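You operate a simulated robot arm through the tools that you are given. There is no shell and no other tool. Be economical: measure what you need, move in short steps, check, and stop when the job is done.

You are at the controls of a simulated robot arm. One attempt, no reset.

JOB
Brush the dough in the tin from the egg cup, then dust it under the sifter.
Fine: one pull; tin and brush go back where they were.

Only the result counts: the job must be done as asked and must still hold three seconds after the hand-in. Knocking over, shifting, dropping, spilling or breaking anything else fails it.

ROBOT AND FRAMES
A 7-joint arm with a two-finger parallel gripper, fixed in place. Base frame: the origin is at the foot of the arm, x ahead of it, y to its left, z up; the work surface is at about z = 0.9. Readings come in m, degrees, newtons and seconds.
With the tool pointing down near the work surface it reaches from about 0.3 to 0.68 m from the base axis. Its first joint turns from -66.0 to 66.0 degrees. Payload 1.57 kg.
The tool frame sits at the grasp point between the pads (the TCP): z along the fingers, y along the line on which they close. The tips reach 0.03 m beyond it. The gripper opens to 0.11 m. The fingers are 0.024 m wide and 0.012 m thick; the gripper's body (0.048 by 0.112 m) begins 0.078 m behind the TCP.
Orientation is that of the tool frame in the base frame, as a unit quaternion [x, y, z, w]. With the fingers straight down and closing along the base's y, the tool's x points along the base's -x, its y along +y and its z along -z.

CONTROLS
- The arm moves only by the tool move_arm. Its argument "steps" is a list that holds one entry, the list of rows, each a list of 7 numbers: the turn, a rotation vector about the tool's x, y, z in units of 5 degrees (1.0 is 5 degrees), then the shift along the tool's x, y, z in units of 30 mm (1.0 is 30 mm), then the closure in counts, from 0 (fully open) to 255 (shut). In form: [[[rx, ry, rz, x, y, z, hand], ...]]. A call has 1 to 12 rows; each row shifts and turns the commanded pose from where the row before left it, along the tool's axes as they then stand. A call with a number of a shift or a turn outside -1 to 1 is refused whole. A row lasts 0.2 s, in which the tool goes at most 0.05 m and 8.6 degrees; a call with a longer step from one row to the next is refused whole, and so is a gripper value outside its range. Where a pose cannot be reached the arm comes as near as it can. A force on the tool above 40 N (or 10 N above the force at the start of the call, whichever is more), or a blocked arm, ends the call early, and 0.2 s more pass. Each finger travels about 0.108 m/s and halts on what it meets, pressing with about 28 N; the grip force reading is that of the motor and also rises with nothing between the fingers. The clock runs only during rows and for 0.2 s after the last one: add rows that do not move to give the fingers time. The reply holds the time, the measured pose of the TCP, the force on the tool along the base axes, the opening and the grip force, in the units named above and with some noise, with the torque about the TCP (base axes, N m) and any sound that the robot's microphone picked up, and new pictures: "views" is both (left out), scene, wrist or none.
- Cameras (640 x 400 px; columns grow to the right, rows downward): "scene" is fixed at [0.1913, -0.4315, 1.3999]; the picture's right is [0.34, -0.94, 0.00], its down [-0.56, -0.20, -0.80] and it looks along [0.75, 0.27, -0.60] (base axes); focal length 214 px, centre (320, 200). "wrist" rides on the gripper at [0.07, 0.016, -0.141] in the tool frame; the picture's right is [-0.23, 0.97, 0.00], its down [-0.86, -0.20, -0.48] and it looks along [-0.47, -0.11, 0.88] (tool axes); focal length 222 px, centre (320, 200).
- probe_pixels(camera, pixels): there is no depth. For up to 12 entries [column, row, z] of the newest picture of that camera ("zoom" is the newest enlarged one), the place [x, y] in the base frame at which the ray of that pixel passes the height z, good to about 0.002 m. It takes no simulated time.
- close_up(camera, box): a new picture of the part [left, top, right, bottom] of that camera's present view, enlarged. It takes no simulated time.
- sign_off(): hands the job in; it is judged then, once.

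Work in short steps. Measure before you move; look again where a grasp or a placing could have gone wrong, and mend it. You have 80 turns and 200 pictures in all, those below and enlarged ones among them. Open the gripper and draw the arm clear of the work before you hand the job in, unless the task says otherwise; then end with one line.

The tools are called after "Emit:" as name(argument=value, ...) on one line, values as JSON. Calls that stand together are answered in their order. move_arm: Moves the arm, as the interface text tells. Its arguments: {"type":"object","properties":{"steps":{"type":"array","items":{"type":"array","items":{"type":"array","items":{"type":"number"}}}},"views":{"type":"string","enum":["both","scene","wrist","none"]}},"required":["steps"]} The other tools are called the same way: probe_pixels (camera, pixels) gives the place at which the rays of pixels pass given heights; close_up (camera, box) takes an enlarged picture of a part of a camera's view; sign_off () hands the job in.

At the start:

```text
time_s: 0.0
tcp_pos: [0.3511, -0.1251, 1.2887]
tcp_rot: [0.0, 1.0, 0.0, 0.0]
wrist_force: [0.3, 0.2, 0.7]
torque: [0.04, 0.0, -0.01]
opening: 0.11
gripper_force: 0.0
```

scene: 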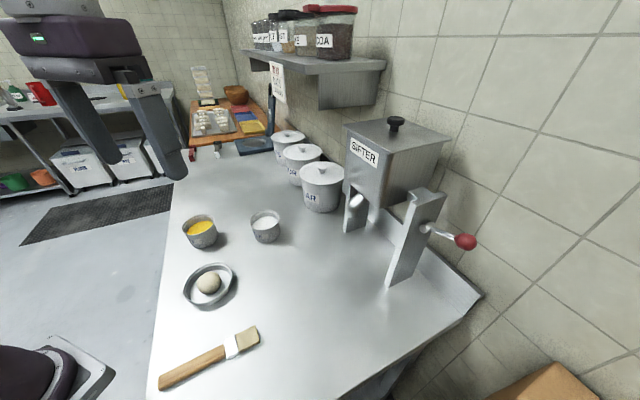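
wrist: 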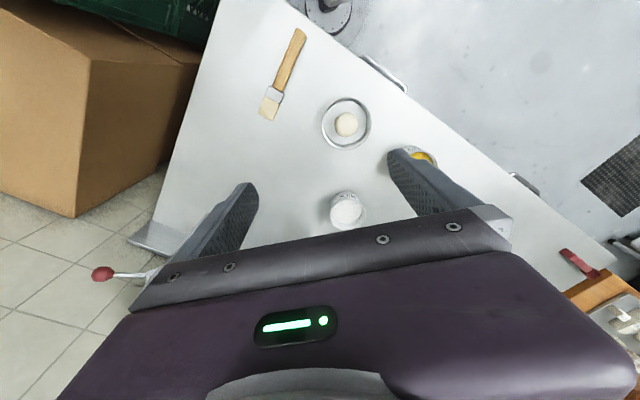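

The scene shows the brush near (210,360), tin with dough near (208,285), a yellow cup at (200,232), a white cup at (265,225), and the sifter with a red-knobbed lever at (465,241). I'll enlarge these and probe their positions.

Emit:
close_up(camera="scene", box=[140, 190, 300, 400])

Emit:
close_up(camera="scene", box=[320, 100, 500, 300])

Emit:
close_up(camera="scene", box=[180, 40, 320, 150])

Emit:
probe_pixels(camera="scene", pixels=[[160, 383, 0.91], [222, 352, 0.91], [250, 337, 0.91], [209, 285, 0.9], [201, 240, 0.9], [200, 224, 0.94], [265, 218, 0.94], [265, 236, 0.9], [388, 284, 0.9], [347, 232, 0.9], [183, 285, 0.92], [236, 285, 0.92]])

Emit:
probe_pixels(camera="wrist", pixels=[[300, 33, 0.91], [273, 95, 0.91], [267, 113, 0.91], [346, 124, 0.9], [347, 210, 0.94], [346, 124, 0.92], [277, 88, 0.91], [420, 157, 0.94]])

```text
1.90 times, centred on (220, 295) of scene
```

zoom: 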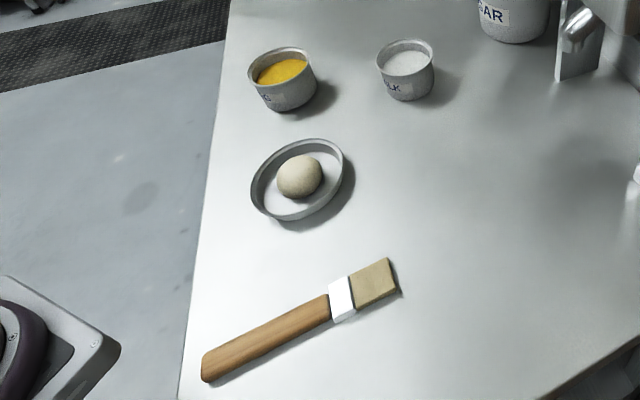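

```text
2.00 times, centred on (410, 200) of scene
```

zoom: 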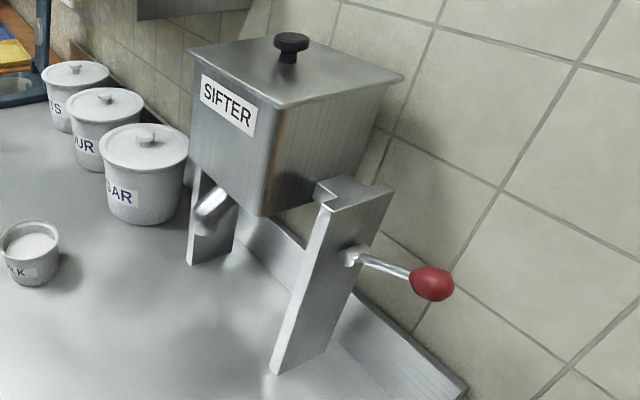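

```text
3.64 times, centred on (250, 95) of scene
```

zoom: 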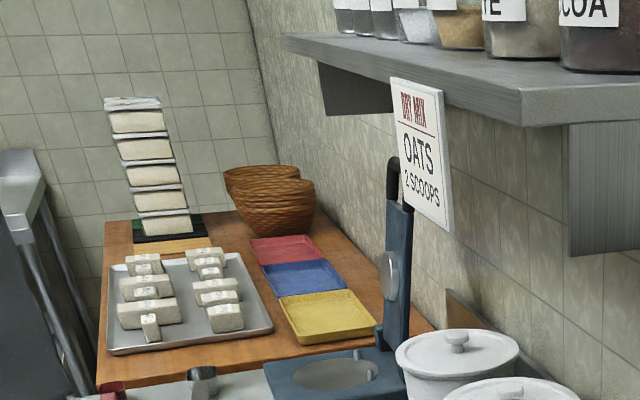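

```text
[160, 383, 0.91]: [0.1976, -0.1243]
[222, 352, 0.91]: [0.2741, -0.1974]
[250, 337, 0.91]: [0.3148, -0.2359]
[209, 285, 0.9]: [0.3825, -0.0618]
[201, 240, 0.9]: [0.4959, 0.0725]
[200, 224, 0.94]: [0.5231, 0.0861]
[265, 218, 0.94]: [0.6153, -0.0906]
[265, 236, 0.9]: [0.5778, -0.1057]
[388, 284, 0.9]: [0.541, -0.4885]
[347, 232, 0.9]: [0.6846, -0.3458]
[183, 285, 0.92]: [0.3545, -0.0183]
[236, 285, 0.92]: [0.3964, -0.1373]
```

```text
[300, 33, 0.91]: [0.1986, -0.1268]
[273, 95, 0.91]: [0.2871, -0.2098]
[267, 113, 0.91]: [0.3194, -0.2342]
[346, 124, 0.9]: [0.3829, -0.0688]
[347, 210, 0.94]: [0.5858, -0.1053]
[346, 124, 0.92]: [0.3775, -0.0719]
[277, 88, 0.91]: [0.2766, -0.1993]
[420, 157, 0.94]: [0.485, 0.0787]
```

The brush handle runs from about (0.198,-0.125) to the bristle tip near (0.33,-0.24). The tin is near (0.38,-0.065), the egg cup near (0.49,0.08), and the sifter legs near (0.54,-0.49) and (0.685,-0.346). I'll yaw and tilt the wrist in free air so its camera looks at the sifter.

Emit:
move_arm(steps=[[[0, 0, 1, 0, 0, 0, 0], [0, 0, 1, 0, 0, 0, 0], [0, 0, 1, 0, 0, 0, 0], [0, 0, 1, 0, 0, 0, 0], [0, 0, 1, 0, 0, 0, 0], [0, 0, 1, 0, 0, 0, 0], [0, 0, 1, 0, 0, 0, 0], [0, -1, 0, 0, 0, 0.5, 0], [0, -1, 0, 0, 0, 0.5, 0], [0, -1, 0, 0, 0, 0.5, 0], [0, -1, 0, 0, 0, 0.5, 0], [0, -1, 0, 0, 0, 0.5, 0]]])

```text
time_s: 2.6
tcp_pos: [0.3615, -0.1304, 1.2161]
tcp_rot: [0.293, 0.931, -0.064, 0.207]
wrist_force: [-0.4, -0.6, -0.2]
torque: [0.0, 0.03, -0.02]
opening: 0.1101
gripper_force: 0.1
```

scene: 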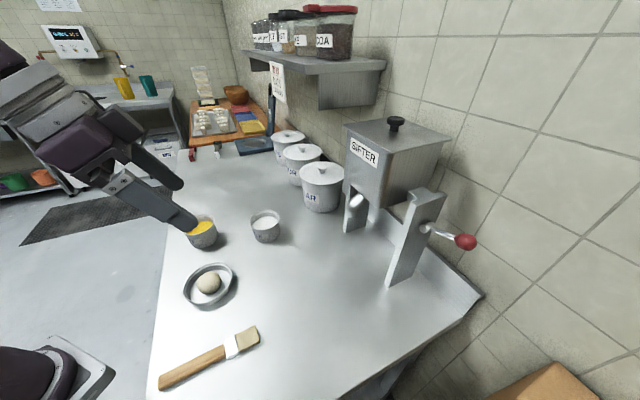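
wrist: 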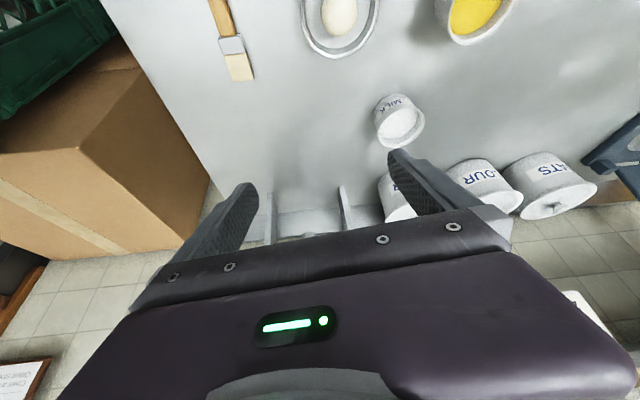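

The sifter legs are just visible at the bottom of the wrist view, around (270–345,215). I'll tilt up another 35° to bring the sifter into view, raising slightly as I go.

Emit:
move_arm(steps=[[[0, -1, 0, 0, 0, 0, 0], [0, -1, 0, 0, 0, 0, 0], [0, -1, 0, 0, 0, 0, 0], [0, -1, 0, 0, 0, 0, 0], [0, -1, 0, 0, 0, 0, 0], [0, -1, 0, 0, 0, 0, 0], [0, -1, 0, 0, 0, 0, 0], [0, 0, 0, 0, 0, 0, 0]]], views="wrist")

```text
time_s: 4.4
tcp_pos: [0.3619, -0.1319, 1.2158]
tcp_rot: [0.26, 0.826, -0.15, 0.478]
wrist_force: [0.4, -0.7, 0.1]
torque: [-0.01, -0.01, -0.01]
opening: 0.1098
gripper_force: 0.1
```

wrist: 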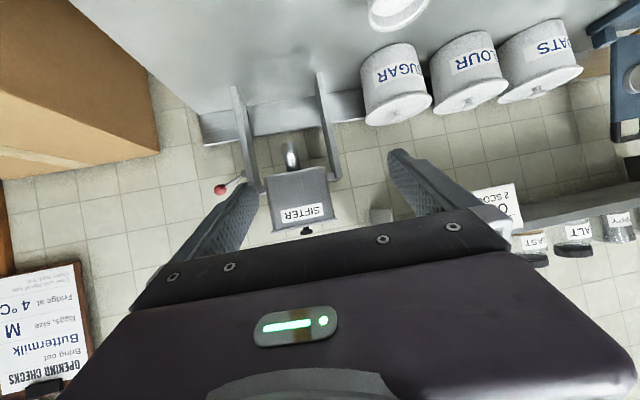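

The sifter is now visible upside down at around (290,165), with a spout between its legs. I'll enlarge it.

Emit:
close_up(camera="wrist", box=[190, 70, 370, 240])

Emit:
probe_pixels(camera="wrist", pixels=[[236, 87, 0.9], [320, 73, 0.9], [291, 148, 1.05], [218, 189, 1.07], [255, 190, 1.1], [338, 178, 1.1], [252, 135, 0.9], [310, 130, 0.9]])

Emit:
probe_pixels(camera="scene", pixels=[[465, 241, 1.07], [465, 241, 1.05], [465, 241, 1.1], [425, 228, 1.05], [425, 228, 1.1], [345, 232, 0.9], [366, 225, 0.9], [388, 287, 0.9], [411, 272, 0.9], [352, 209, 1.05], [352, 209, 1.0], [430, 190, 1.15]])

```text
2.35 times, centred on (280, 155) of wrist
```

zoom: 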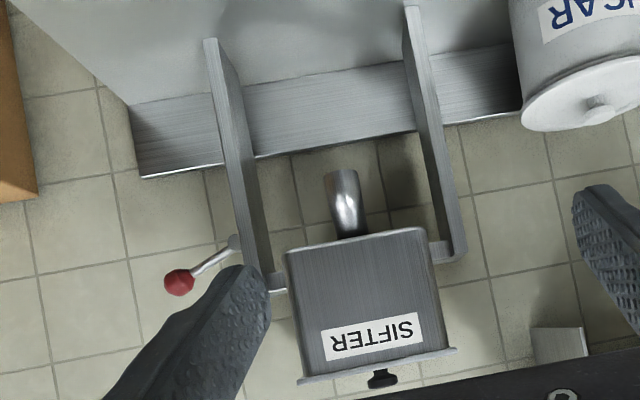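

```text
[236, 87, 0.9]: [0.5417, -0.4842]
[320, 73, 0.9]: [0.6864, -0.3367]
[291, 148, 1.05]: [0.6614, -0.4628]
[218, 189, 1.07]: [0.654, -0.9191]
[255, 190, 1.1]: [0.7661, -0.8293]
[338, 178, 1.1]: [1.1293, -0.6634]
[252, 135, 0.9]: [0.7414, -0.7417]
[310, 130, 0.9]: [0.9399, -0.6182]
```

```text
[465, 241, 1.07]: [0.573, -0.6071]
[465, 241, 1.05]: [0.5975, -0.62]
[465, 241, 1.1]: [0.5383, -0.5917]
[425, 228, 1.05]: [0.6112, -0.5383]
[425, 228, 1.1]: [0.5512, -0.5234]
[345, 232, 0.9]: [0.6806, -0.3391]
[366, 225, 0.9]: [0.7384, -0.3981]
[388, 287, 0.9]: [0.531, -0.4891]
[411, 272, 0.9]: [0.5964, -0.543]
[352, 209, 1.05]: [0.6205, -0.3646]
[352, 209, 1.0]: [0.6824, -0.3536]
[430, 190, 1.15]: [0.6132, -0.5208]
```

I triangulate the knob to about (0.50,-0.576,1.13) and see the spout between the legs. To find out how the lever turns I'll move the camera sideways toward it and look again.

Emit:
move_arm(steps=[[[0, 0, 0, 0, -1, 0, 0], [0, 0, 0, 0, -1, 0, 0], [0, 0, 0, 0, -1, 0, 0], [0, 0, 0, 0, -1, 0, 0], [0, 0, 0, 0, -1, 0, 0], [0, 0, 0, 0, -1, 0, 0], [0, 0, 0, 0, 0, 0, 0]]], views="wrist")

Emit:
close_up(camera="wrist", box=[220, 80, 420, 240])

```text
time_s: 6.0
tcp_pos: [0.2602, -0.2769, 1.2144]
tcp_rot: [0.26, 0.826, -0.15, 0.477]
wrist_force: [0.1, -0.2, 0.2]
torque: [-0.01, 0.0, -0.04]
opening: 0.1101
gripper_force: 0.1
```

wrist: 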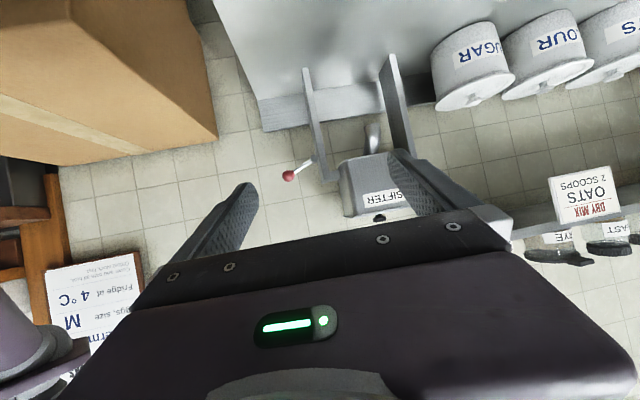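

```text
2.50 times, centred on (320, 160) of wrist
```

zoom: 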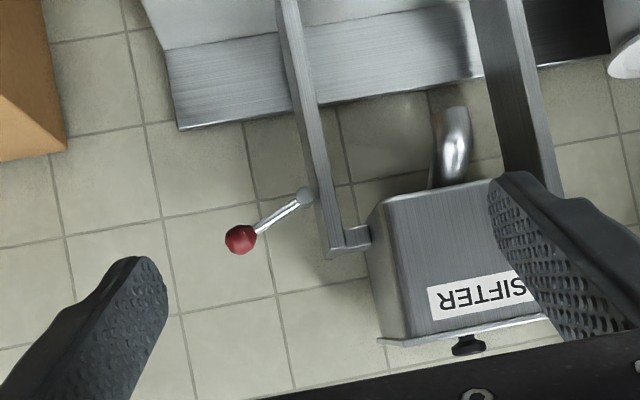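

I now have a second wrist view, with the knob at (288,176), the boss at (314,158) and the spout tip at (374,126). I'll probe these for triangulation.

Emit:
probe_pixels(camera="wrist", pixels=[[288, 176, 1.13], [288, 176, 1.08], [314, 158, 1.1], [314, 158, 1.05], [374, 125, 1.05], [374, 125, 1.0], [306, 70, 0.9], [386, 55, 0.9], [324, 175, 1.15], [320, 180, 1.15]])

Emit:
close_up(camera="scene", box=[335, 170, 485, 290])

```text
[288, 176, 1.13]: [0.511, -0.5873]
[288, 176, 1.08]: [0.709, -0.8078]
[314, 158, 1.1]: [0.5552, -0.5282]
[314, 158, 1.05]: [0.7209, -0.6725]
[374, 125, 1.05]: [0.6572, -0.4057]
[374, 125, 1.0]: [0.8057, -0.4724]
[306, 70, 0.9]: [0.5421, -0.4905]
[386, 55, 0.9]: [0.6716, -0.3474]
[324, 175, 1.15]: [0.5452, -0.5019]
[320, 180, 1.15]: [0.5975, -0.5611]
```

```text
3.33 times, centred on (410, 230) of scene
```

zoom: 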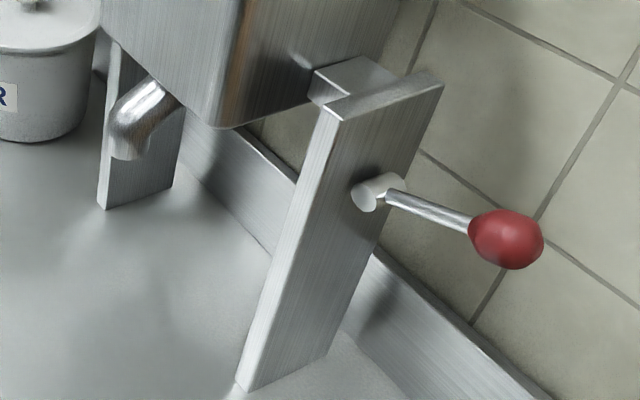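

The lever runs out of the leg at about 24° up, with the boss near (0.553,-0.526,1.10) and the knob near (0.502,-0.576,1.132), so it should be pulled down. The spout outlet is near (0.57,-0.373,1.077), ahead of the legs. Next I'll bring the tool upright for the brush.

Emit:
move_arm(steps=[[[0, 1, 0, 0, 0.3, 0, 0], [0, 1, 0, 0, 0.3, 0, 0], [0, 1, 0, 0, 0.3, 0, 0], [0, 1, 0, 0, 0.3, 0, 0], [0, 1, 0, 0, 0.3, 0, 0], [0, 1, 0, 0, 0.3, 0, 0], [0, 1, 0, 0, 0.3, 0, 0], [0, 1, 0, 0, 0.3, 0, 0], [0, 1, 0, 0, 0.3, 0, 0], [0, 1, 0, 0, 0.3, 0, 0], [0, 1, 0, 0, 0.3, 0, 0], [0, 1, 0, 0, 0, 0, 0]]], views="wrist")

```text
time_s: 8.6
tcp_pos: [0.3161, -0.198, 1.2141]
tcp_rot: [0.301, 0.954, 0.0, -0.001]
wrist_force: [0.1, 0.0, -0.2]
torque: [0.05, 0.01, 0.0]
opening: 0.1101
gripper_force: 0.0
```

wrist: 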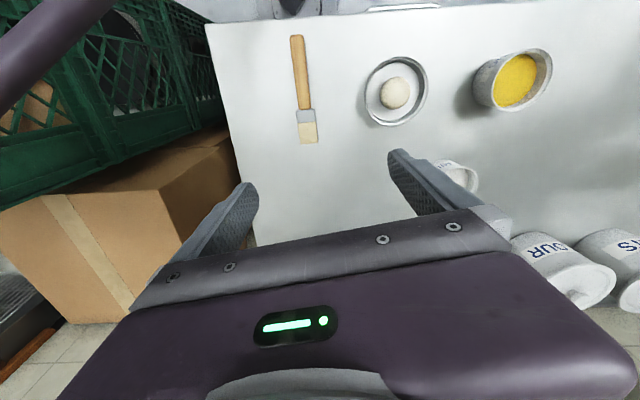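

The brush is clear at (297,38)–(308,142). I'll zoom in and probe its exact line, plus the tin, dough and cup rims.

Emit:
close_up(camera="wrist", box=[250, 20, 450, 160])

Emit:
close_up(camera="wrist", box=[440, 20, 580, 130])

Emit:
probe_pixels(camera="wrist", pixels=[[297, 37, 0.91], [304, 109, 0.91], [306, 122, 0.91], [308, 142, 0.91], [299, 142, 0.905], [318, 142, 0.905], [396, 93, 0.92], [395, 91, 0.9]])

```text
2.86 times, centred on (350, 90) of wrist
```

zoom: 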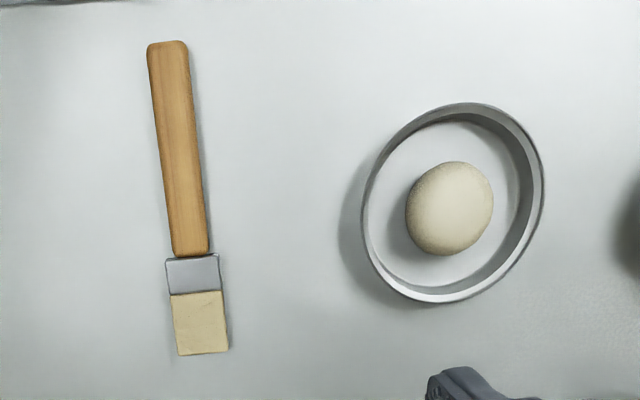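

```text
3.64 times, centred on (510, 75) of wrist
```

zoom: 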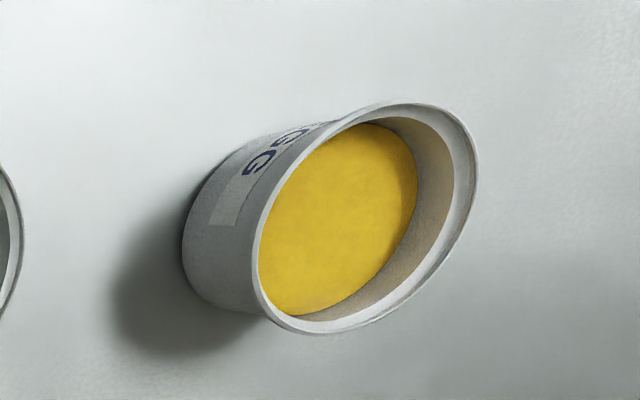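

```text
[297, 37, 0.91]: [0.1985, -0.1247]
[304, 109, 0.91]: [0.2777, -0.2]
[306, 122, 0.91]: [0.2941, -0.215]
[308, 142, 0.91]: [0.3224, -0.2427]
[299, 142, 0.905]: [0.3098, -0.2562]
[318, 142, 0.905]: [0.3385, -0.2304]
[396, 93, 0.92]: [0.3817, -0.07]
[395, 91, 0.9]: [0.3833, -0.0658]
```

The brush runs along azimuth −43.6° with the ferrule at (0.278,-0.200). I'll hover over the handle at (0.257,-0.180), yawed to match, and descend to z≈0.99.

Emit:
move_arm(steps=[[[0, 0, 1, 0, 0, 0, 0], [0, 0, 0.72, 0, 0, 0, 0], [0, 0, 0, 0.92, -0.46, 0.5, 0], [0, 0, 0, 0.92, -0.46, 0.5, 0], [0, 0, 0, 0, 0, 1, 0], [0, 0, 0, 0, 0, 1, 0], [0, 0, 0, 0, 0, 1, 0], [0, 0, 0, 0, 0, 1, 0], [0, 0, 0, 0, 0, 1, 0], [0, 0, 0, 0, 0, 1, 0], [0, 0, 0, 0, 0, 0.5, 0], [0, 0, 0, 0, 0, 0, 0]]], views="both")

```text
time_s: 11.2
tcp_pos: [0.2571, -0.1807, 0.9919]
tcp_rot: [0.371, 0.929, 0.0, -0.001]
wrist_force: [0.4, 0.2, 0.8]
torque: [-0.04, 0.02, 0.02]
opening: 0.1101
gripper_force: 0.0
```

scene: 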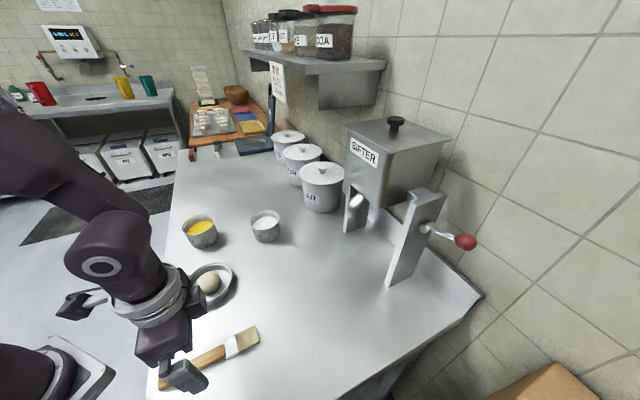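
wrist: 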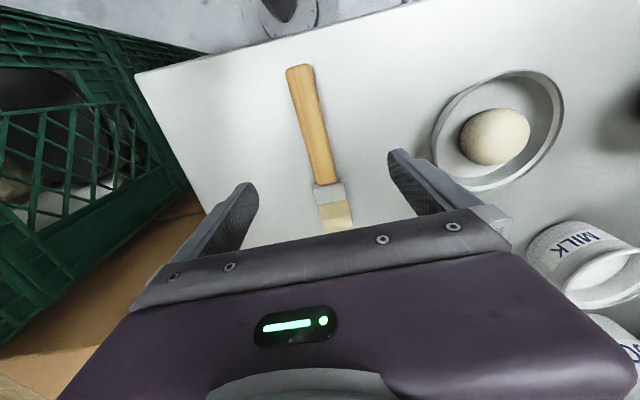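

The handle lies between the fingers and the pose is on target. I'll descend to z≈0.934, watching the force.

Emit:
move_arm(steps=[[[0, 0, 0, 0, 0, 0.7, 0], [0, 0, 0, 0, 0, 0.7, 0], [0, 0, 0, 0, 0, 0.5, 0], [0, 0, 0, 0, 0, 0, 0]]], views="wrist")

Emit:
probe_pixels(camera="wrist", pixels=[[320, 140, 0.92]])

```text
time_s: 12.2
tcp_pos: [0.2577, -0.1798, 0.934]
tcp_rot: [0.371, 0.929, -0.001, 0.0]
wrist_force: [0.0, -0.6, 0.1]
torque: [0.0, -0.01, -0.01]
opening: 0.1102
gripper_force: 0.0
```

wrist: 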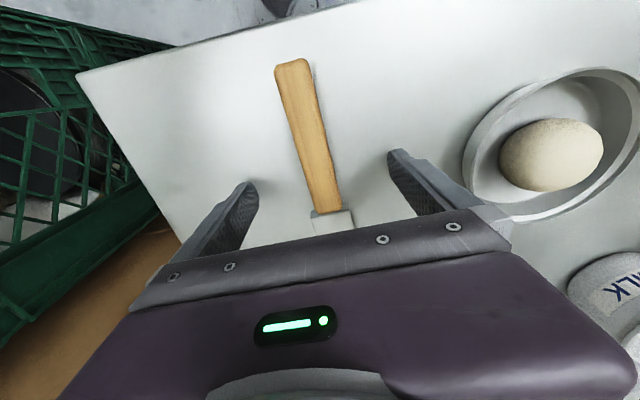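

```text
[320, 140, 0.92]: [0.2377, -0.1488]
```

The handle is between the pads and there is no contact force. I'll close the hand.

Emit:
move_arm(steps=[[[0, 0, 0, 0, 0, 0, 130], [0, 0, 0, 0, 0, 0, 180], [0, 0, 0, 0, 0, 0, 255], [0, 0, 0, 0, 0, 0, 255], [0, 0, 0, 0, 0, 0, 255]]], views="wrist")

```text
time_s: 13.4
tcp_pos: [0.2572, -0.1803, 0.9351]
tcp_rot: [0.371, 0.929, 0.0, 0.0]
wrist_force: [0.1, -0.8, 0.3]
torque: [-0.02, 0.01, -0.04]
opening: 0.0228
gripper_force: 27.4
```

wrist: 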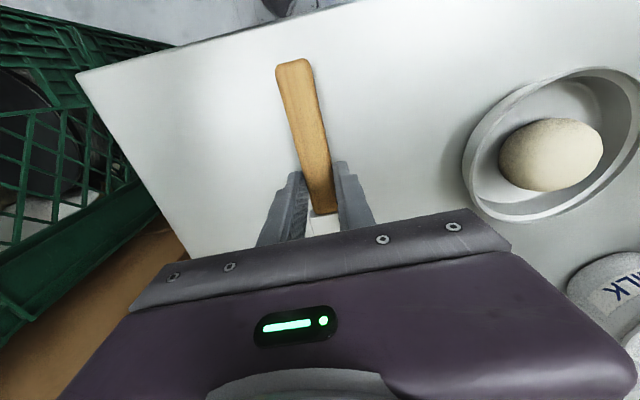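

The handle is gripped at an opening of 0.0228. I'll lift straight up 15 cm, then tilt the bristles down 30°.

Emit:
move_arm(steps=[[[0, 0, 0, 0, 0, -0.5, 255], [0, 0, 0, 0, 0, -1, 255], [0, 0, 0, 0, 0, -1, 255], [0, 0, 0, 0, 0, -1, 255], [0, 0, 0, 0, 0, -1, 255], [0, 0, 0, 0, 0, -0.5, 255], [0, 1, 0, 0, 0, 0, 255], [0, 1, 0, 0, 0, 0, 255], [0, 1, 0, 0, 0, 0, 255], [0, 1, 0, 0, 0, 0, 255], [0, 1, 0, 0, 0, 0, 255], [0, 1, 0, 0, 0, 0, 255]]])

```text
time_s: 16.0
tcp_pos: [0.2577, -0.177, 1.0842]
tcp_rot: [0.359, 0.897, 0.096, -0.241]
wrist_force: [-1.1, -0.4, -1.4]
torque: [0.02, 0.01, 0.01]
opening: 0.0227
gripper_force: 28.0
```

scene: 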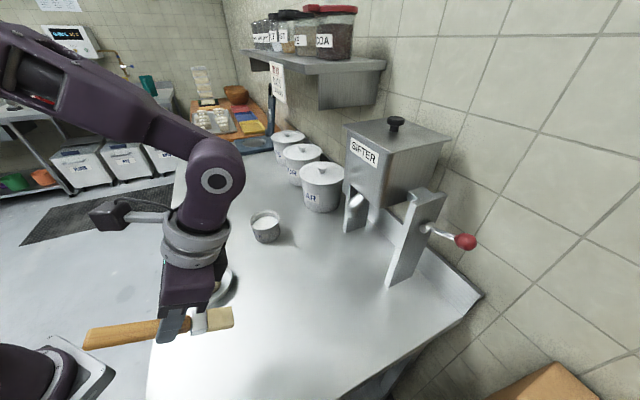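
wrist: 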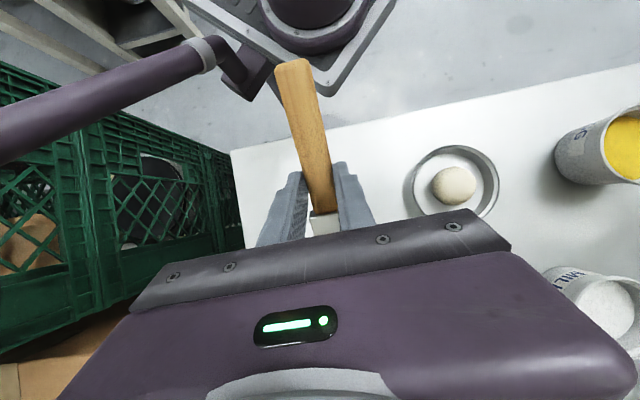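

The brush is held firmly with bristles down. I'll yaw about the vertical by +40° so the brush points forward, then tilt to 45°.

Emit:
move_arm(steps=[[[0.5, 0, -0.866, 0, 0, 0, 255], [0.5, 0, -0.866, 0, 0, 0, 255], [0.5, 0, -0.866, 0, 0, 0, 255], [0.5, 0, -0.866, 0, 0, 0, 255], [0.5, 0, -0.866, 0, 0, 0, 255], [0.5, 0, -0.866, 0, 0, 0, 255], [0.5, 0, -0.866, 0, 0, 0, 255], [0.5, 0, -0.866, 0, 0, 0, 255], [0, 1, 0, 0, 0, 0, 255], [0, 1, 0, 0, 0, 0, 255], [0, 1, 0, 0, 0, 0, 255], [0, 0, 0, 0, 0, 0, 255]]])

```text
time_s: 18.6
tcp_pos: [0.2561, -0.1799, 1.0854]
tcp_rot: [0.029, 0.923, 0.012, -0.383]
wrist_force: [-0.1, 0.4, -0.5]
torque: [-0.05, -0.01, 0.0]
opening: 0.0231
gripper_force: 28.1
```

scene: 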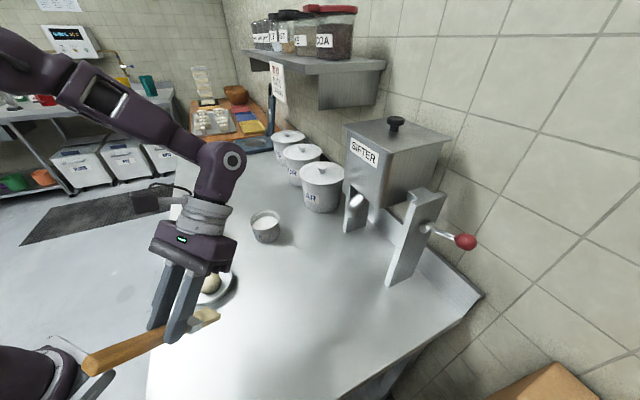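
wrist: 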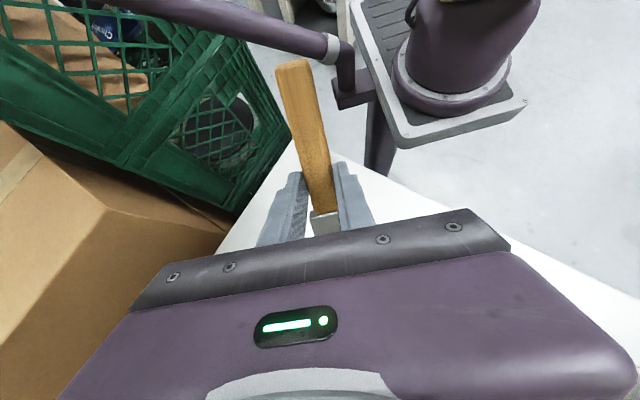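

The egg cup rim centre triangulates to (0.510,0.069,0.95), and the egg level is near 0.935. I'll carry the brush at this height to put the bristle tip over the cup.

Emit:
move_arm(steps=[[[0, 0, 0, -0.471, 0.884, -0.471, 255], [0, 0, 0, -0.471, 0.884, -0.471, 255], [0, 0, 0, -0.471, 0.884, -0.471, 255], [0, 0, 0, -0.471, 0.884, -0.471, 255], [0, 0, 0, -0.471, 0.884, -0.471, 255], [0, 0, 0, -0.471, 0.884, -0.471, 255], [0, 0, 0, -0.471, 0.884, -0.471, 255], [0, 0, 0, -0.471, 0.884, -0.471, 255], [0, 0, 0, -0.471, 0.884, -0.471, 255], [0, 0, 0, -0.471, 0.884, -0.471, 255], [0, 0, 0, 0, 0, 0, 255]]])

Emit:
close_up(camera="scene", box=[140, 140, 300, 300])

```text
time_s: 21.0
tcp_pos: [0.458, 0.0553, 1.0828]
tcp_rot: [0.029, 0.924, 0.012, -0.382]
wrist_force: [1.3, 0.6, -1.0]
torque: [0.06, -0.02, -0.01]
opening: 0.0231
gripper_force: 27.9
out of reach, approached as far as the arm can: row 10
```

scene: 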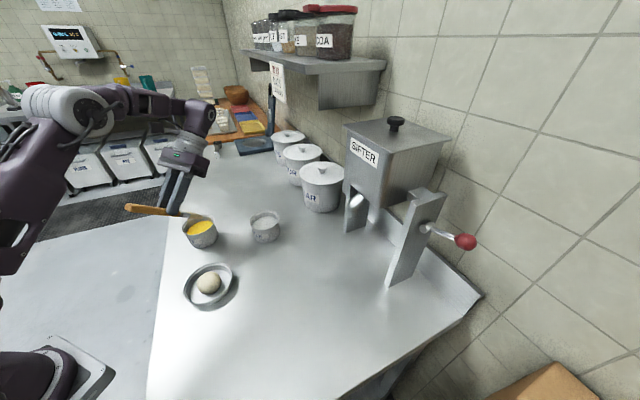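
wrist: 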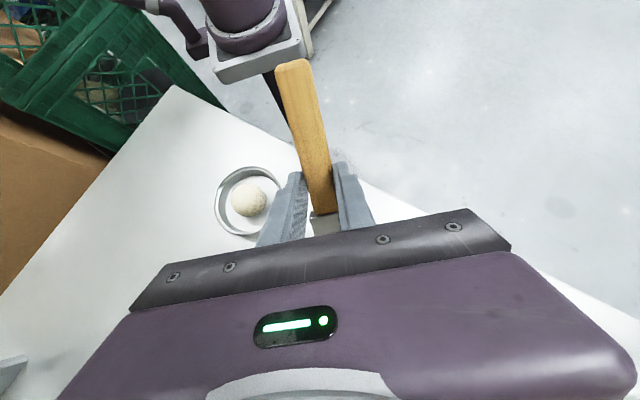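

```text
2.50 times, centred on (220, 220) of scene
```

zoom: 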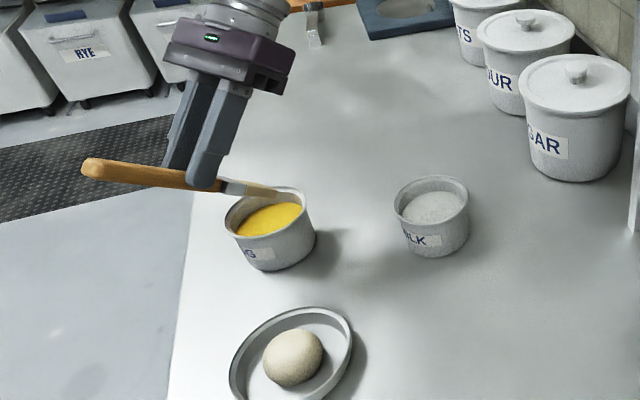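

Reach is limited with the hand leaning straight outward: TCP stopped at (0.458,0.055). I'll swing the yaw to about −59° so the hand leans sideways, then recheck.

Emit:
move_arm(steps=[[[-0.707, 0, 0.707, 0, 0, 0, 255], [-0.707, 0, 0.707, 0, 0, 0, 255], [-0.707, 0, 0.707, 0, 0, 0, 255], [-0.707, 0, 0.707, 0, 0, 0, 255], [-0.707, 0, 0.707, 0, 0, 0, 255], [-0.707, 0, 0.707, 0, 0, 0, 255], [-0.707, 0, 0.707, 0, 0, 0, 255], [-0.707, 0, 0.707, 0, 0, 0, 255], [-0.707, 0, 0.707, 0, 0, 0, 255], [-0.707, 0, 0.707, 0, 0, 0, 255], [-0.707, 0, 0.707, 0, 0, 0, 255], [0, 0, 0, 0, 0, 0, 255]]], views="scene")

```text
time_s: 23.6
tcp_pos: [0.4573, 0.0555, 1.0841]
tcp_rot: [0.452, 0.806, 0.187, -0.333]
wrist_force: [-0.3, -0.1, -0.9]
torque: [-0.01, 0.0, 0.01]
opening: 0.0231
gripper_force: 27.9
```

scene: 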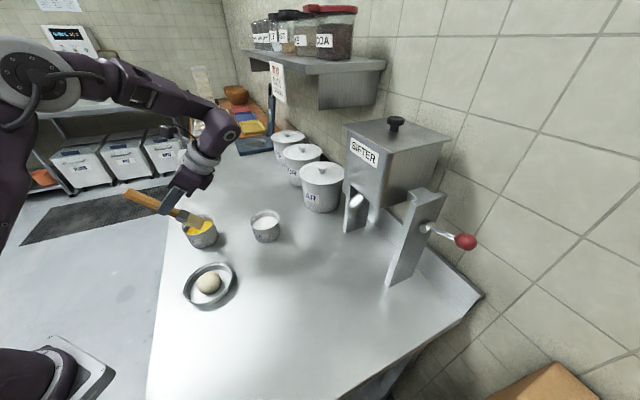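

The yaw is now −58.6°. I'll shift TCP to about (0.486,0.108) so the bristle tip sits above the cup centre.

Emit:
move_arm(steps=[[[0, 0, 0, 0.345, 0.865, 0.345, 255], [0, 0, 0, 0.345, 0.865, 0.345, 255], [0, 0, 0, 0, 0, 0, 255]]], views="none")

Emit:
close_up(camera="scene", box=[120, 170, 260, 270])

```text
time_s: 24.4
tcp_pos: [0.4861, 0.1071, 1.0849]
tcp_rot: [0.452, 0.806, 0.187, -0.333]
wrist_force: [-0.2, -0.7, -0.5]
torque: [0.03, -0.01, 0.01]
opening: 0.0228
gripper_force: 28.4
```

```text
4.00 times, centred on (190, 220) of scene
```

zoom: 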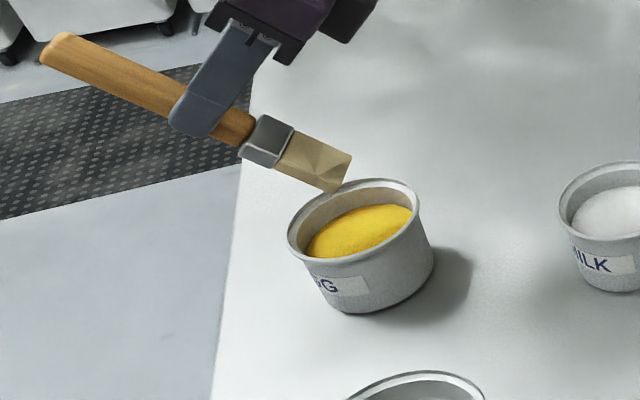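

The bristle tip appears where computed, over the cup opening. I'll lower it 8.5 cm into the egg.

Emit:
move_arm(steps=[[[0, 0, 0, -0.5, 0, 0.5, 255], [0, 0, 0, -0.5, 0, 0.5, 255], [0, 0, 0, -0.5, 0, 0.5, 255], [0, 0, 0, -0.25, 0, 0.25, 255], [0, 0, 0, -0.25, 0, 0.25, 255], [0, 0, 0, 0, 0, 0, 255], [0, 0, 0, 0, 0, 0, 255]]], views="none")

Emit:
close_up(camera="scene", box=[120, 170, 260, 270])

```text
time_s: 26.0
tcp_pos: [0.4874, 0.1075, 1.0003]
tcp_rot: [0.451, 0.806, 0.187, -0.334]
wrist_force: [1.2, -0.8, 1.0]
torque: [-0.03, -0.01, 0.02]
opening: 0.0229
gripper_force: 28.3
```

```text
4.00 times, centred on (190, 220) of scene
```

zoom: 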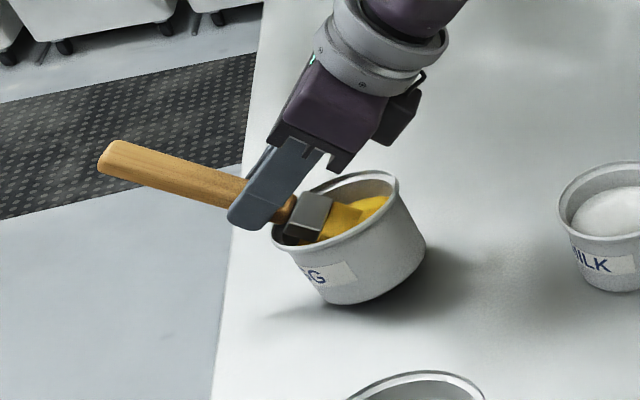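

The cup looks tipped by the ferrule bearing on its near rim. I'll raise straight up gently right away.

Emit:
move_arm(steps=[[[0, 0, 0, 0.15, 0, -0.15, 255], [0, 0, 0, 0.15, 0, -0.15, 255], [0, 0, 0, 0.15, 0, -0.15, 255], [0, 0, 0, 0, 0, 0, 255]]], views="none")

Emit:
close_up(camera="scene", box=[120, 170, 260, 270])

```text
time_s: 27.0
tcp_pos: [0.4881, 0.1081, 1.0182]
tcp_rot: [0.452, 0.806, 0.187, -0.335]
wrist_force: [-0.1, -0.3, -0.7]
torque: [-0.01, -0.01, -0.01]
opening: 0.0229
gripper_force: 27.6
```

```text
4.00 times, centred on (190, 220) of scene
```

zoom: 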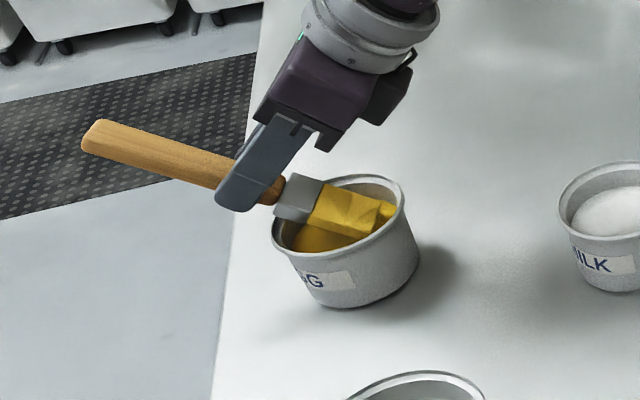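

The bristles are now coated yellow, and the cup is righting itself. I'll continue straight up, clear of the rim.

Emit:
move_arm(steps=[[[0, 0, 0, 0.2, 0, -0.2, 255], [0, 0, 0, 0.2, 0, -0.2, 255], [0, 0, 0, 0.2, 0, -0.2, 255], [0, 0, 0, 0.3, 0, -0.3, 255], [0, 0, 0, 0.5, 0, -0.5, 255], [0, 0, 0, 0.5, 0, -0.5, 255], [0, 0, 0, 0, 0, 0, 255]]], views="scene")

Emit:
close_up(camera="scene", box=[120, 170, 260, 270])

```text
time_s: 28.6
tcp_pos: [0.4871, 0.1068, 1.0993]
tcp_rot: [0.451, 0.806, 0.187, -0.334]
wrist_force: [-0.3, -0.7, 0.6]
torque: [-0.03, -0.04, 0.0]
opening: 0.0231
gripper_force: 28.0
```

scene: 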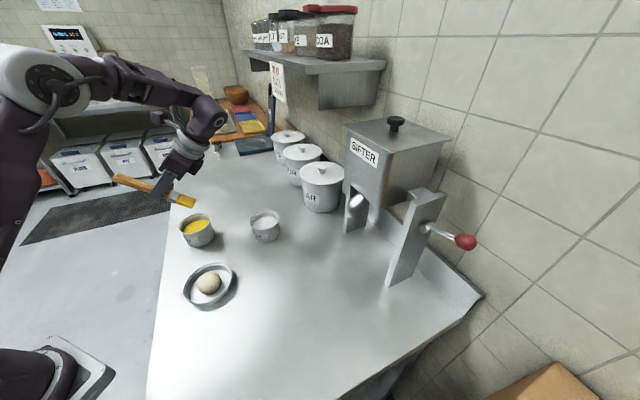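

```text
4.00 times, centred on (190, 220) of scene
```

zoom: 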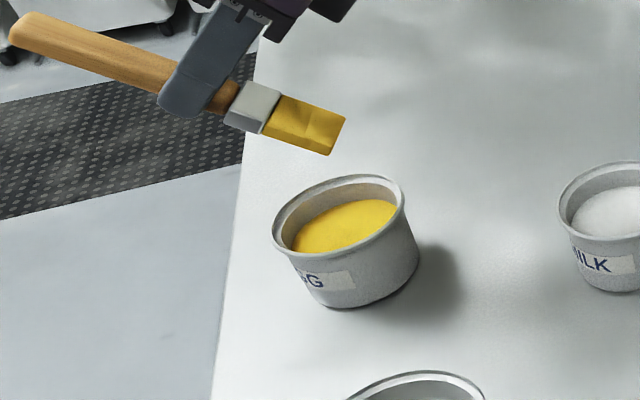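

The cup is upright but has been nudged about 11 mm, which I'll correct later. The brush is loaded, so I'll carry it over the dough at (0.381,-0.071).

Emit:
move_arm(steps=[[[0, 0, 0, -0.174, -0.873, -0.174, 255], [0, 0, 0, -0.174, -0.873, -0.174, 255], [0, 0, 0, -0.174, -0.873, -0.174, 255], [0, 0, 0, -0.174, -0.873, -0.174, 255], [0, 0, 0, -0.174, -0.873, -0.174, 255], [0, 0, 0, -0.174, -0.873, -0.174, 255], [0, 0, 0, -0.174, -0.873, -0.174, 255], [0, 0, 0, -0.3, 0, 0.3, 255], [0, 0, 0, -0.3, 0, 0.3, 255], [0, 0, 0, 0, 0, 0, 255]]], views="scene")

Emit:
close_up(camera="scene", box=[140, 220, 280, 320])

```text
time_s: 30.8
tcp_pos: [0.3561, -0.0321, 1.0745]
tcp_rot: [0.452, 0.806, 0.187, -0.334]
wrist_force: [-0.1, -0.3, -0.9]
torque: [-0.03, 0.01, 0.01]
opening: 0.023
gripper_force: 27.9
```

scene: 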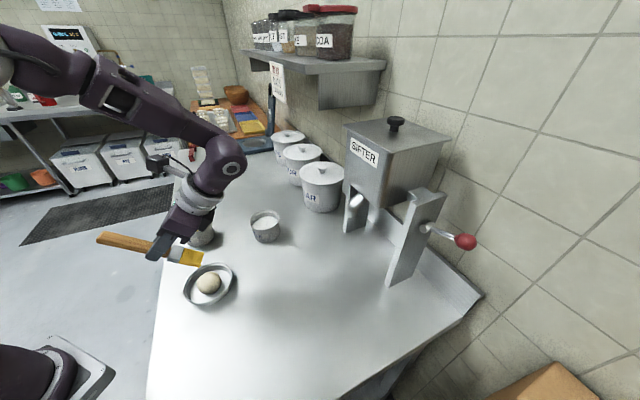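

```text
4.00 times, centred on (210, 270) of scene
```

zoom: 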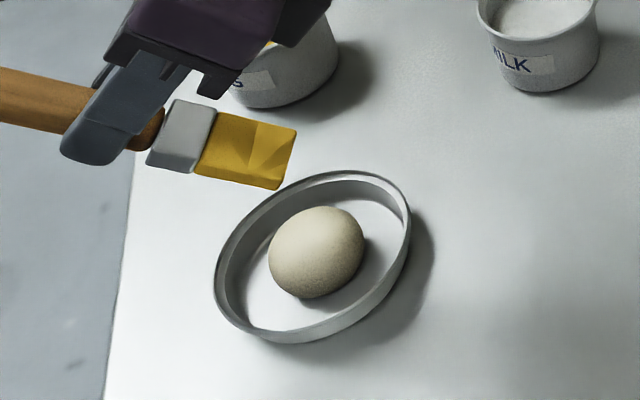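

The brush tip is just above the dough, a few pixels high of prediction. I'll lower 3.5 cm and check for contact.

Emit:
move_arm(steps=[[[0, 0, 0, -0.3, 0, 0.3, 255], [0, 0, 0, -0.3, 0, 0.3, 255], [0, 0, 0, -0.225, 0, 0.225, 255], [0, 0, 0, 0, 0, 0, 255]]], views="none")

Emit:
close_up(camera="scene", box=[140, 220, 280, 320])

```text
time_s: 31.8
tcp_pos: [0.3578, -0.0322, 1.0381]
tcp_rot: [0.451, 0.806, 0.187, -0.334]
wrist_force: [0.7, -0.2, -0.7]
torque: [0.01, 0.02, 0.01]
opening: 0.0231
gripper_force: 28.1
```

```text
4.00 times, centred on (210, 270) of scene
```

zoom: 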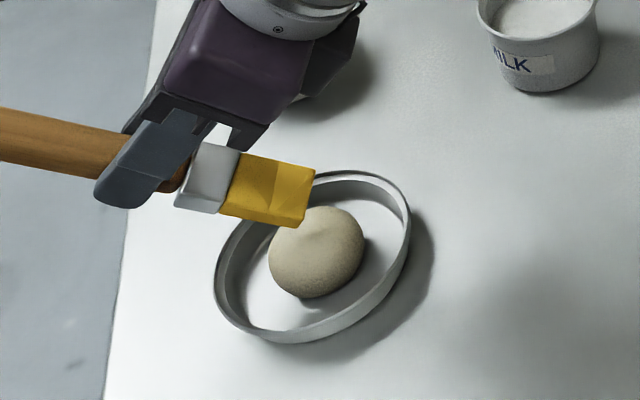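

The bristles are just above the dough with no contact yet. I'll lower another 9 mm in small increments.

Emit:
move_arm(steps=[[[0, 0, 0, -0.07, 0, 0.07, 255], [0, 0, 0, -0.07, 0, 0.07, 255], [0, 0, 0, -0.07, 0, 0.07, 255], [0, 0, 0, 0, 0, 0, 255]]], views="none")

Emit:
close_up(camera="scene", box=[140, 220, 280, 320])

```text
time_s: 32.8
tcp_pos: [0.3574, -0.0315, 1.03]
tcp_rot: [0.451, 0.806, 0.187, -0.334]
wrist_force: [0.1, 0.1, 0.5]
torque: [0.0, 0.0, 0.02]
opening: 0.0231
gripper_force: 28.0
```

```text
4.00 times, centred on (210, 270) of scene
```

zoom: 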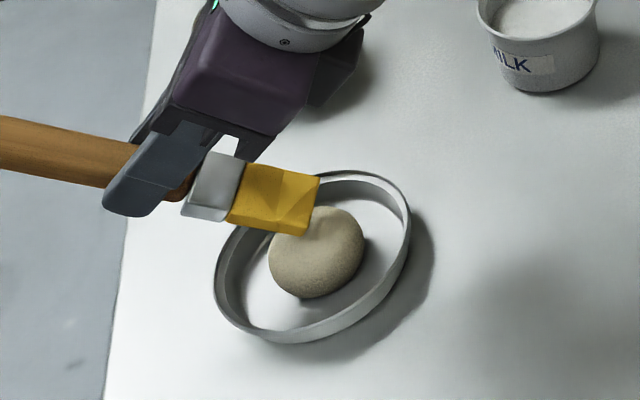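

There's still no contact or colour on the dough. I'll go down another 9 mm and look.

Emit:
move_arm(steps=[[[0, 0, 0, -0.07, 0, 0.07, 255], [0, 0, 0, -0.07, 0, 0.07, 255], [0, 0, 0, -0.07, 0, 0.07, 255], [0, 0, 0, 0, 0, 0, 255]]], views="none")

Emit:
close_up(camera="scene", box=[140, 220, 280, 320])

```text
time_s: 33.8
tcp_pos: [0.3575, -0.0331, 1.0208]
tcp_rot: [0.451, 0.806, 0.187, -0.334]
wrist_force: [-0.2, 0.5, -0.6]
torque: [-0.02, 0.01, 0.03]
opening: 0.023
gripper_force: 27.8
```

```text
4.00 times, centred on (210, 270) of scene
```

zoom: 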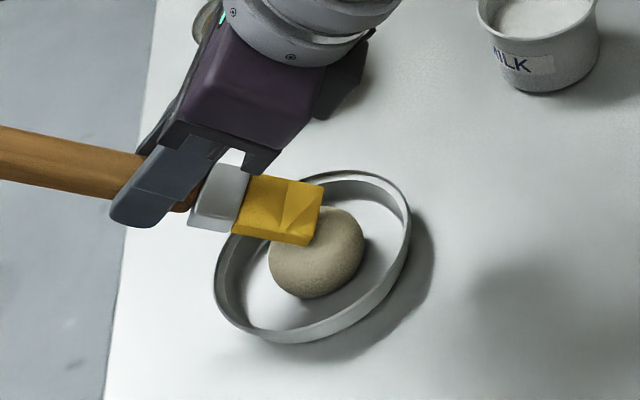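

The lower bristle corner at zoom (312,245) is close to the dough apex. I'll go down 6 mm more.

Emit:
move_arm(steps=[[[0, 0, 0, -0.07, 0, 0.07, 255], [0, 0, 0, -0.07, 0, 0.07, 255], [0, 0, 0, 0, 0, 0, 255]]], views="none")

Emit:
close_up(camera="scene", box=[140, 220, 280, 320])

```text
time_s: 34.6
tcp_pos: [0.358, -0.0322, 1.0128]
tcp_rot: [0.451, 0.806, 0.187, -0.335]
wrist_force: [-0.6, -0.3, -0.8]
torque: [-0.02, 0.01, 0.02]
opening: 0.0226
gripper_force: 27.8
```

```text
4.00 times, centred on (210, 270) of scene
```

zoom: 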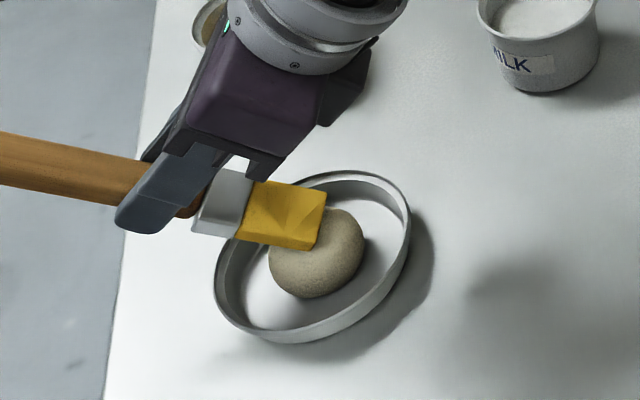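

The handle's slope in the image suggests the brush pivoted a few degrees in the grip at the cup, so its tip rides higher. I'll keep lowering in small increments.

Emit:
move_arm(steps=[[[0, 0, 0, -0.07, 0, 0.07, 255], [0, 0, 0, -0.07, 0, 0.07, 255], [0, 0, 0, 0, 0, 0, 255]]], views="none")

Emit:
close_up(camera="scene", box=[140, 220, 280, 320])

Emit:
close_up(camera="wrist", box=[200, 0, 440, 220])

```text
time_s: 35.4
tcp_pos: [0.358, -0.0318, 1.0085]
tcp_rot: [0.451, 0.806, 0.187, -0.335]
wrist_force: [-0.5, 4.1, 9.2]
torque: [-0.18, -0.29, 0.09]
opening: 0.0229
gripper_force: 28.2
```

```text
4.00 times, centred on (210, 270) of scene
```

zoom: 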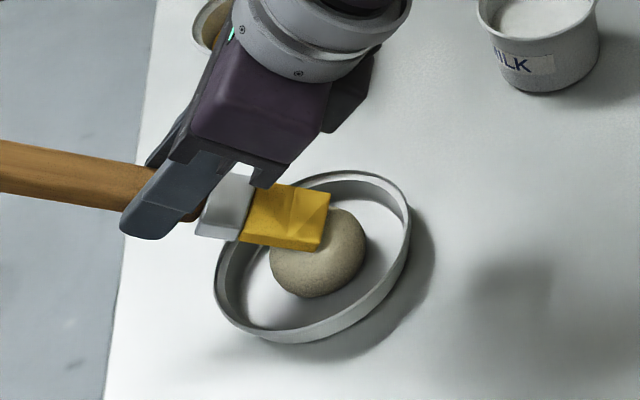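

```text
1.82 times, centred on (320, 110) of wrist
```

zoom: 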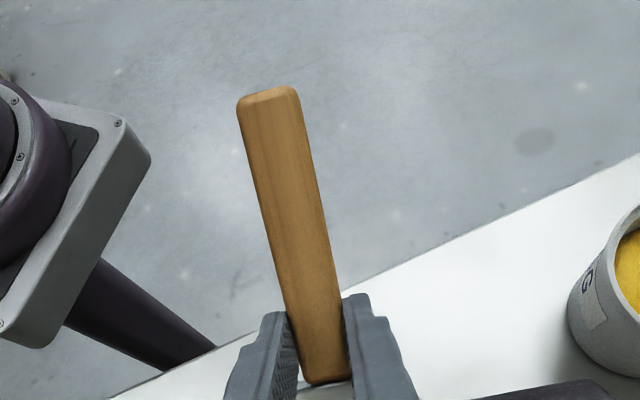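

Contact is made at about 9 N. I'll ease off about 2 mm and make small strokes across the dough.

Emit:
move_arm(steps=[[[0, 0, 0, 0.06, 0, -0.06, 255], [0, 0, 0, 0.12, 0, 0.12, 255], [0, 0, 0, 0.12, 0, 0.12, 255], [0, 0, 0, 0, 0, 0, 255]]], views="none")

Emit:
close_up(camera="scene", box=[140, 220, 280, 320])

```text
time_s: 36.4
tcp_pos: [0.3525, -0.023, 1.0111]
tcp_rot: [0.451, 0.806, 0.187, -0.335]
wrist_force: [-0.3, -0.1, -0.3]
torque: [-0.04, 0.01, 0.01]
opening: 0.0229
gripper_force: 27.7
```

```text
4.00 times, centred on (210, 270) of scene
```

zoom: 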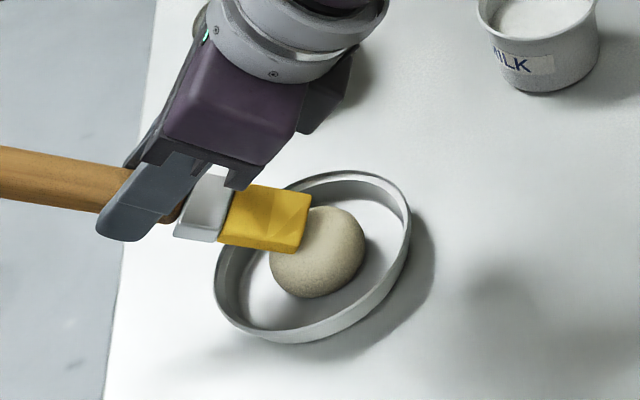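

The dough isn't coloured yet, since the tip is on its near flank. I'll raise 6 mm, advance 3 cm along the brush, then lower onto the apex.

Emit:
move_arm(steps=[[[0, 0, 0, 0.18, 0, -0.18, 255], [0, 0, 0, -0.36, 0, -0.36, 255], [0, 0, 0, -0.36, 0, -0.36, 255], [0, 0, 0, -0.06, 0, 0.06, 255], [0, 0, 0, -0.06, 0, 0.06, 255], [0, 0, 0, 0, 0, 0, 255]]], views="none")

Emit:
close_up(camera="scene", box=[140, 220, 280, 320])

```text
time_s: 37.8
tcp_pos: [0.3691, -0.0497, 1.012]
tcp_rot: [0.451, 0.806, 0.187, -0.334]
wrist_force: [0.4, 0.1, -0.4]
torque: [-0.02, -0.02, 0.02]
opening: 0.023
gripper_force: 27.5
```

```text
4.00 times, centred on (210, 270) of scene
```

zoom: 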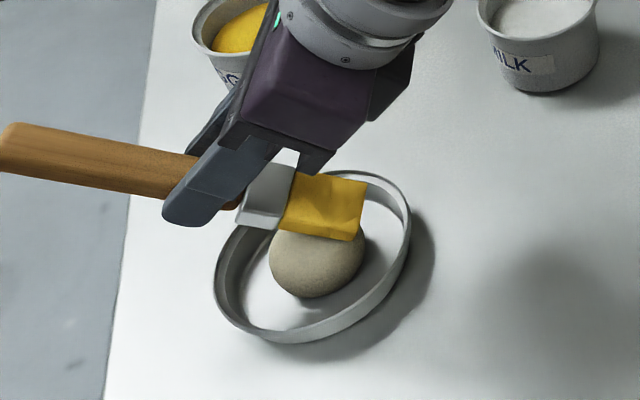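

The bristles now span the dough's top without contact. I'll lower in small steps.

Emit:
move_arm(steps=[[[0, 0, 0, -0.06, 0, 0.06, 255], [0, 0, 0, -0.06, 0, 0.06, 255], [0, 0, 0, -0.06, 0, 0.06, 255], [0, 0, 0, 0, 0, 0, 255]]], views="none")

Emit:
close_up(camera="scene", box=[140, 220, 280, 320])

```text
time_s: 38.8
tcp_pos: [0.3681, -0.0505, 1.0058]
tcp_rot: [0.451, 0.806, 0.187, -0.334]
wrist_force: [-0.6, -0.6, -0.6]
torque: [-0.02, 0.0, 0.02]
opening: 0.0227
gripper_force: 27.6
```

```text
4.00 times, centred on (210, 270) of scene
```

zoom: 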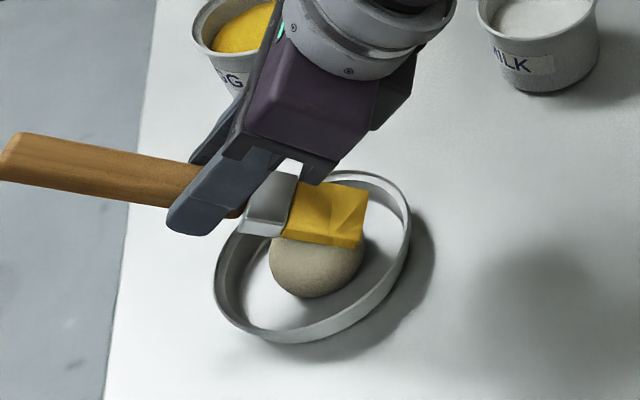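

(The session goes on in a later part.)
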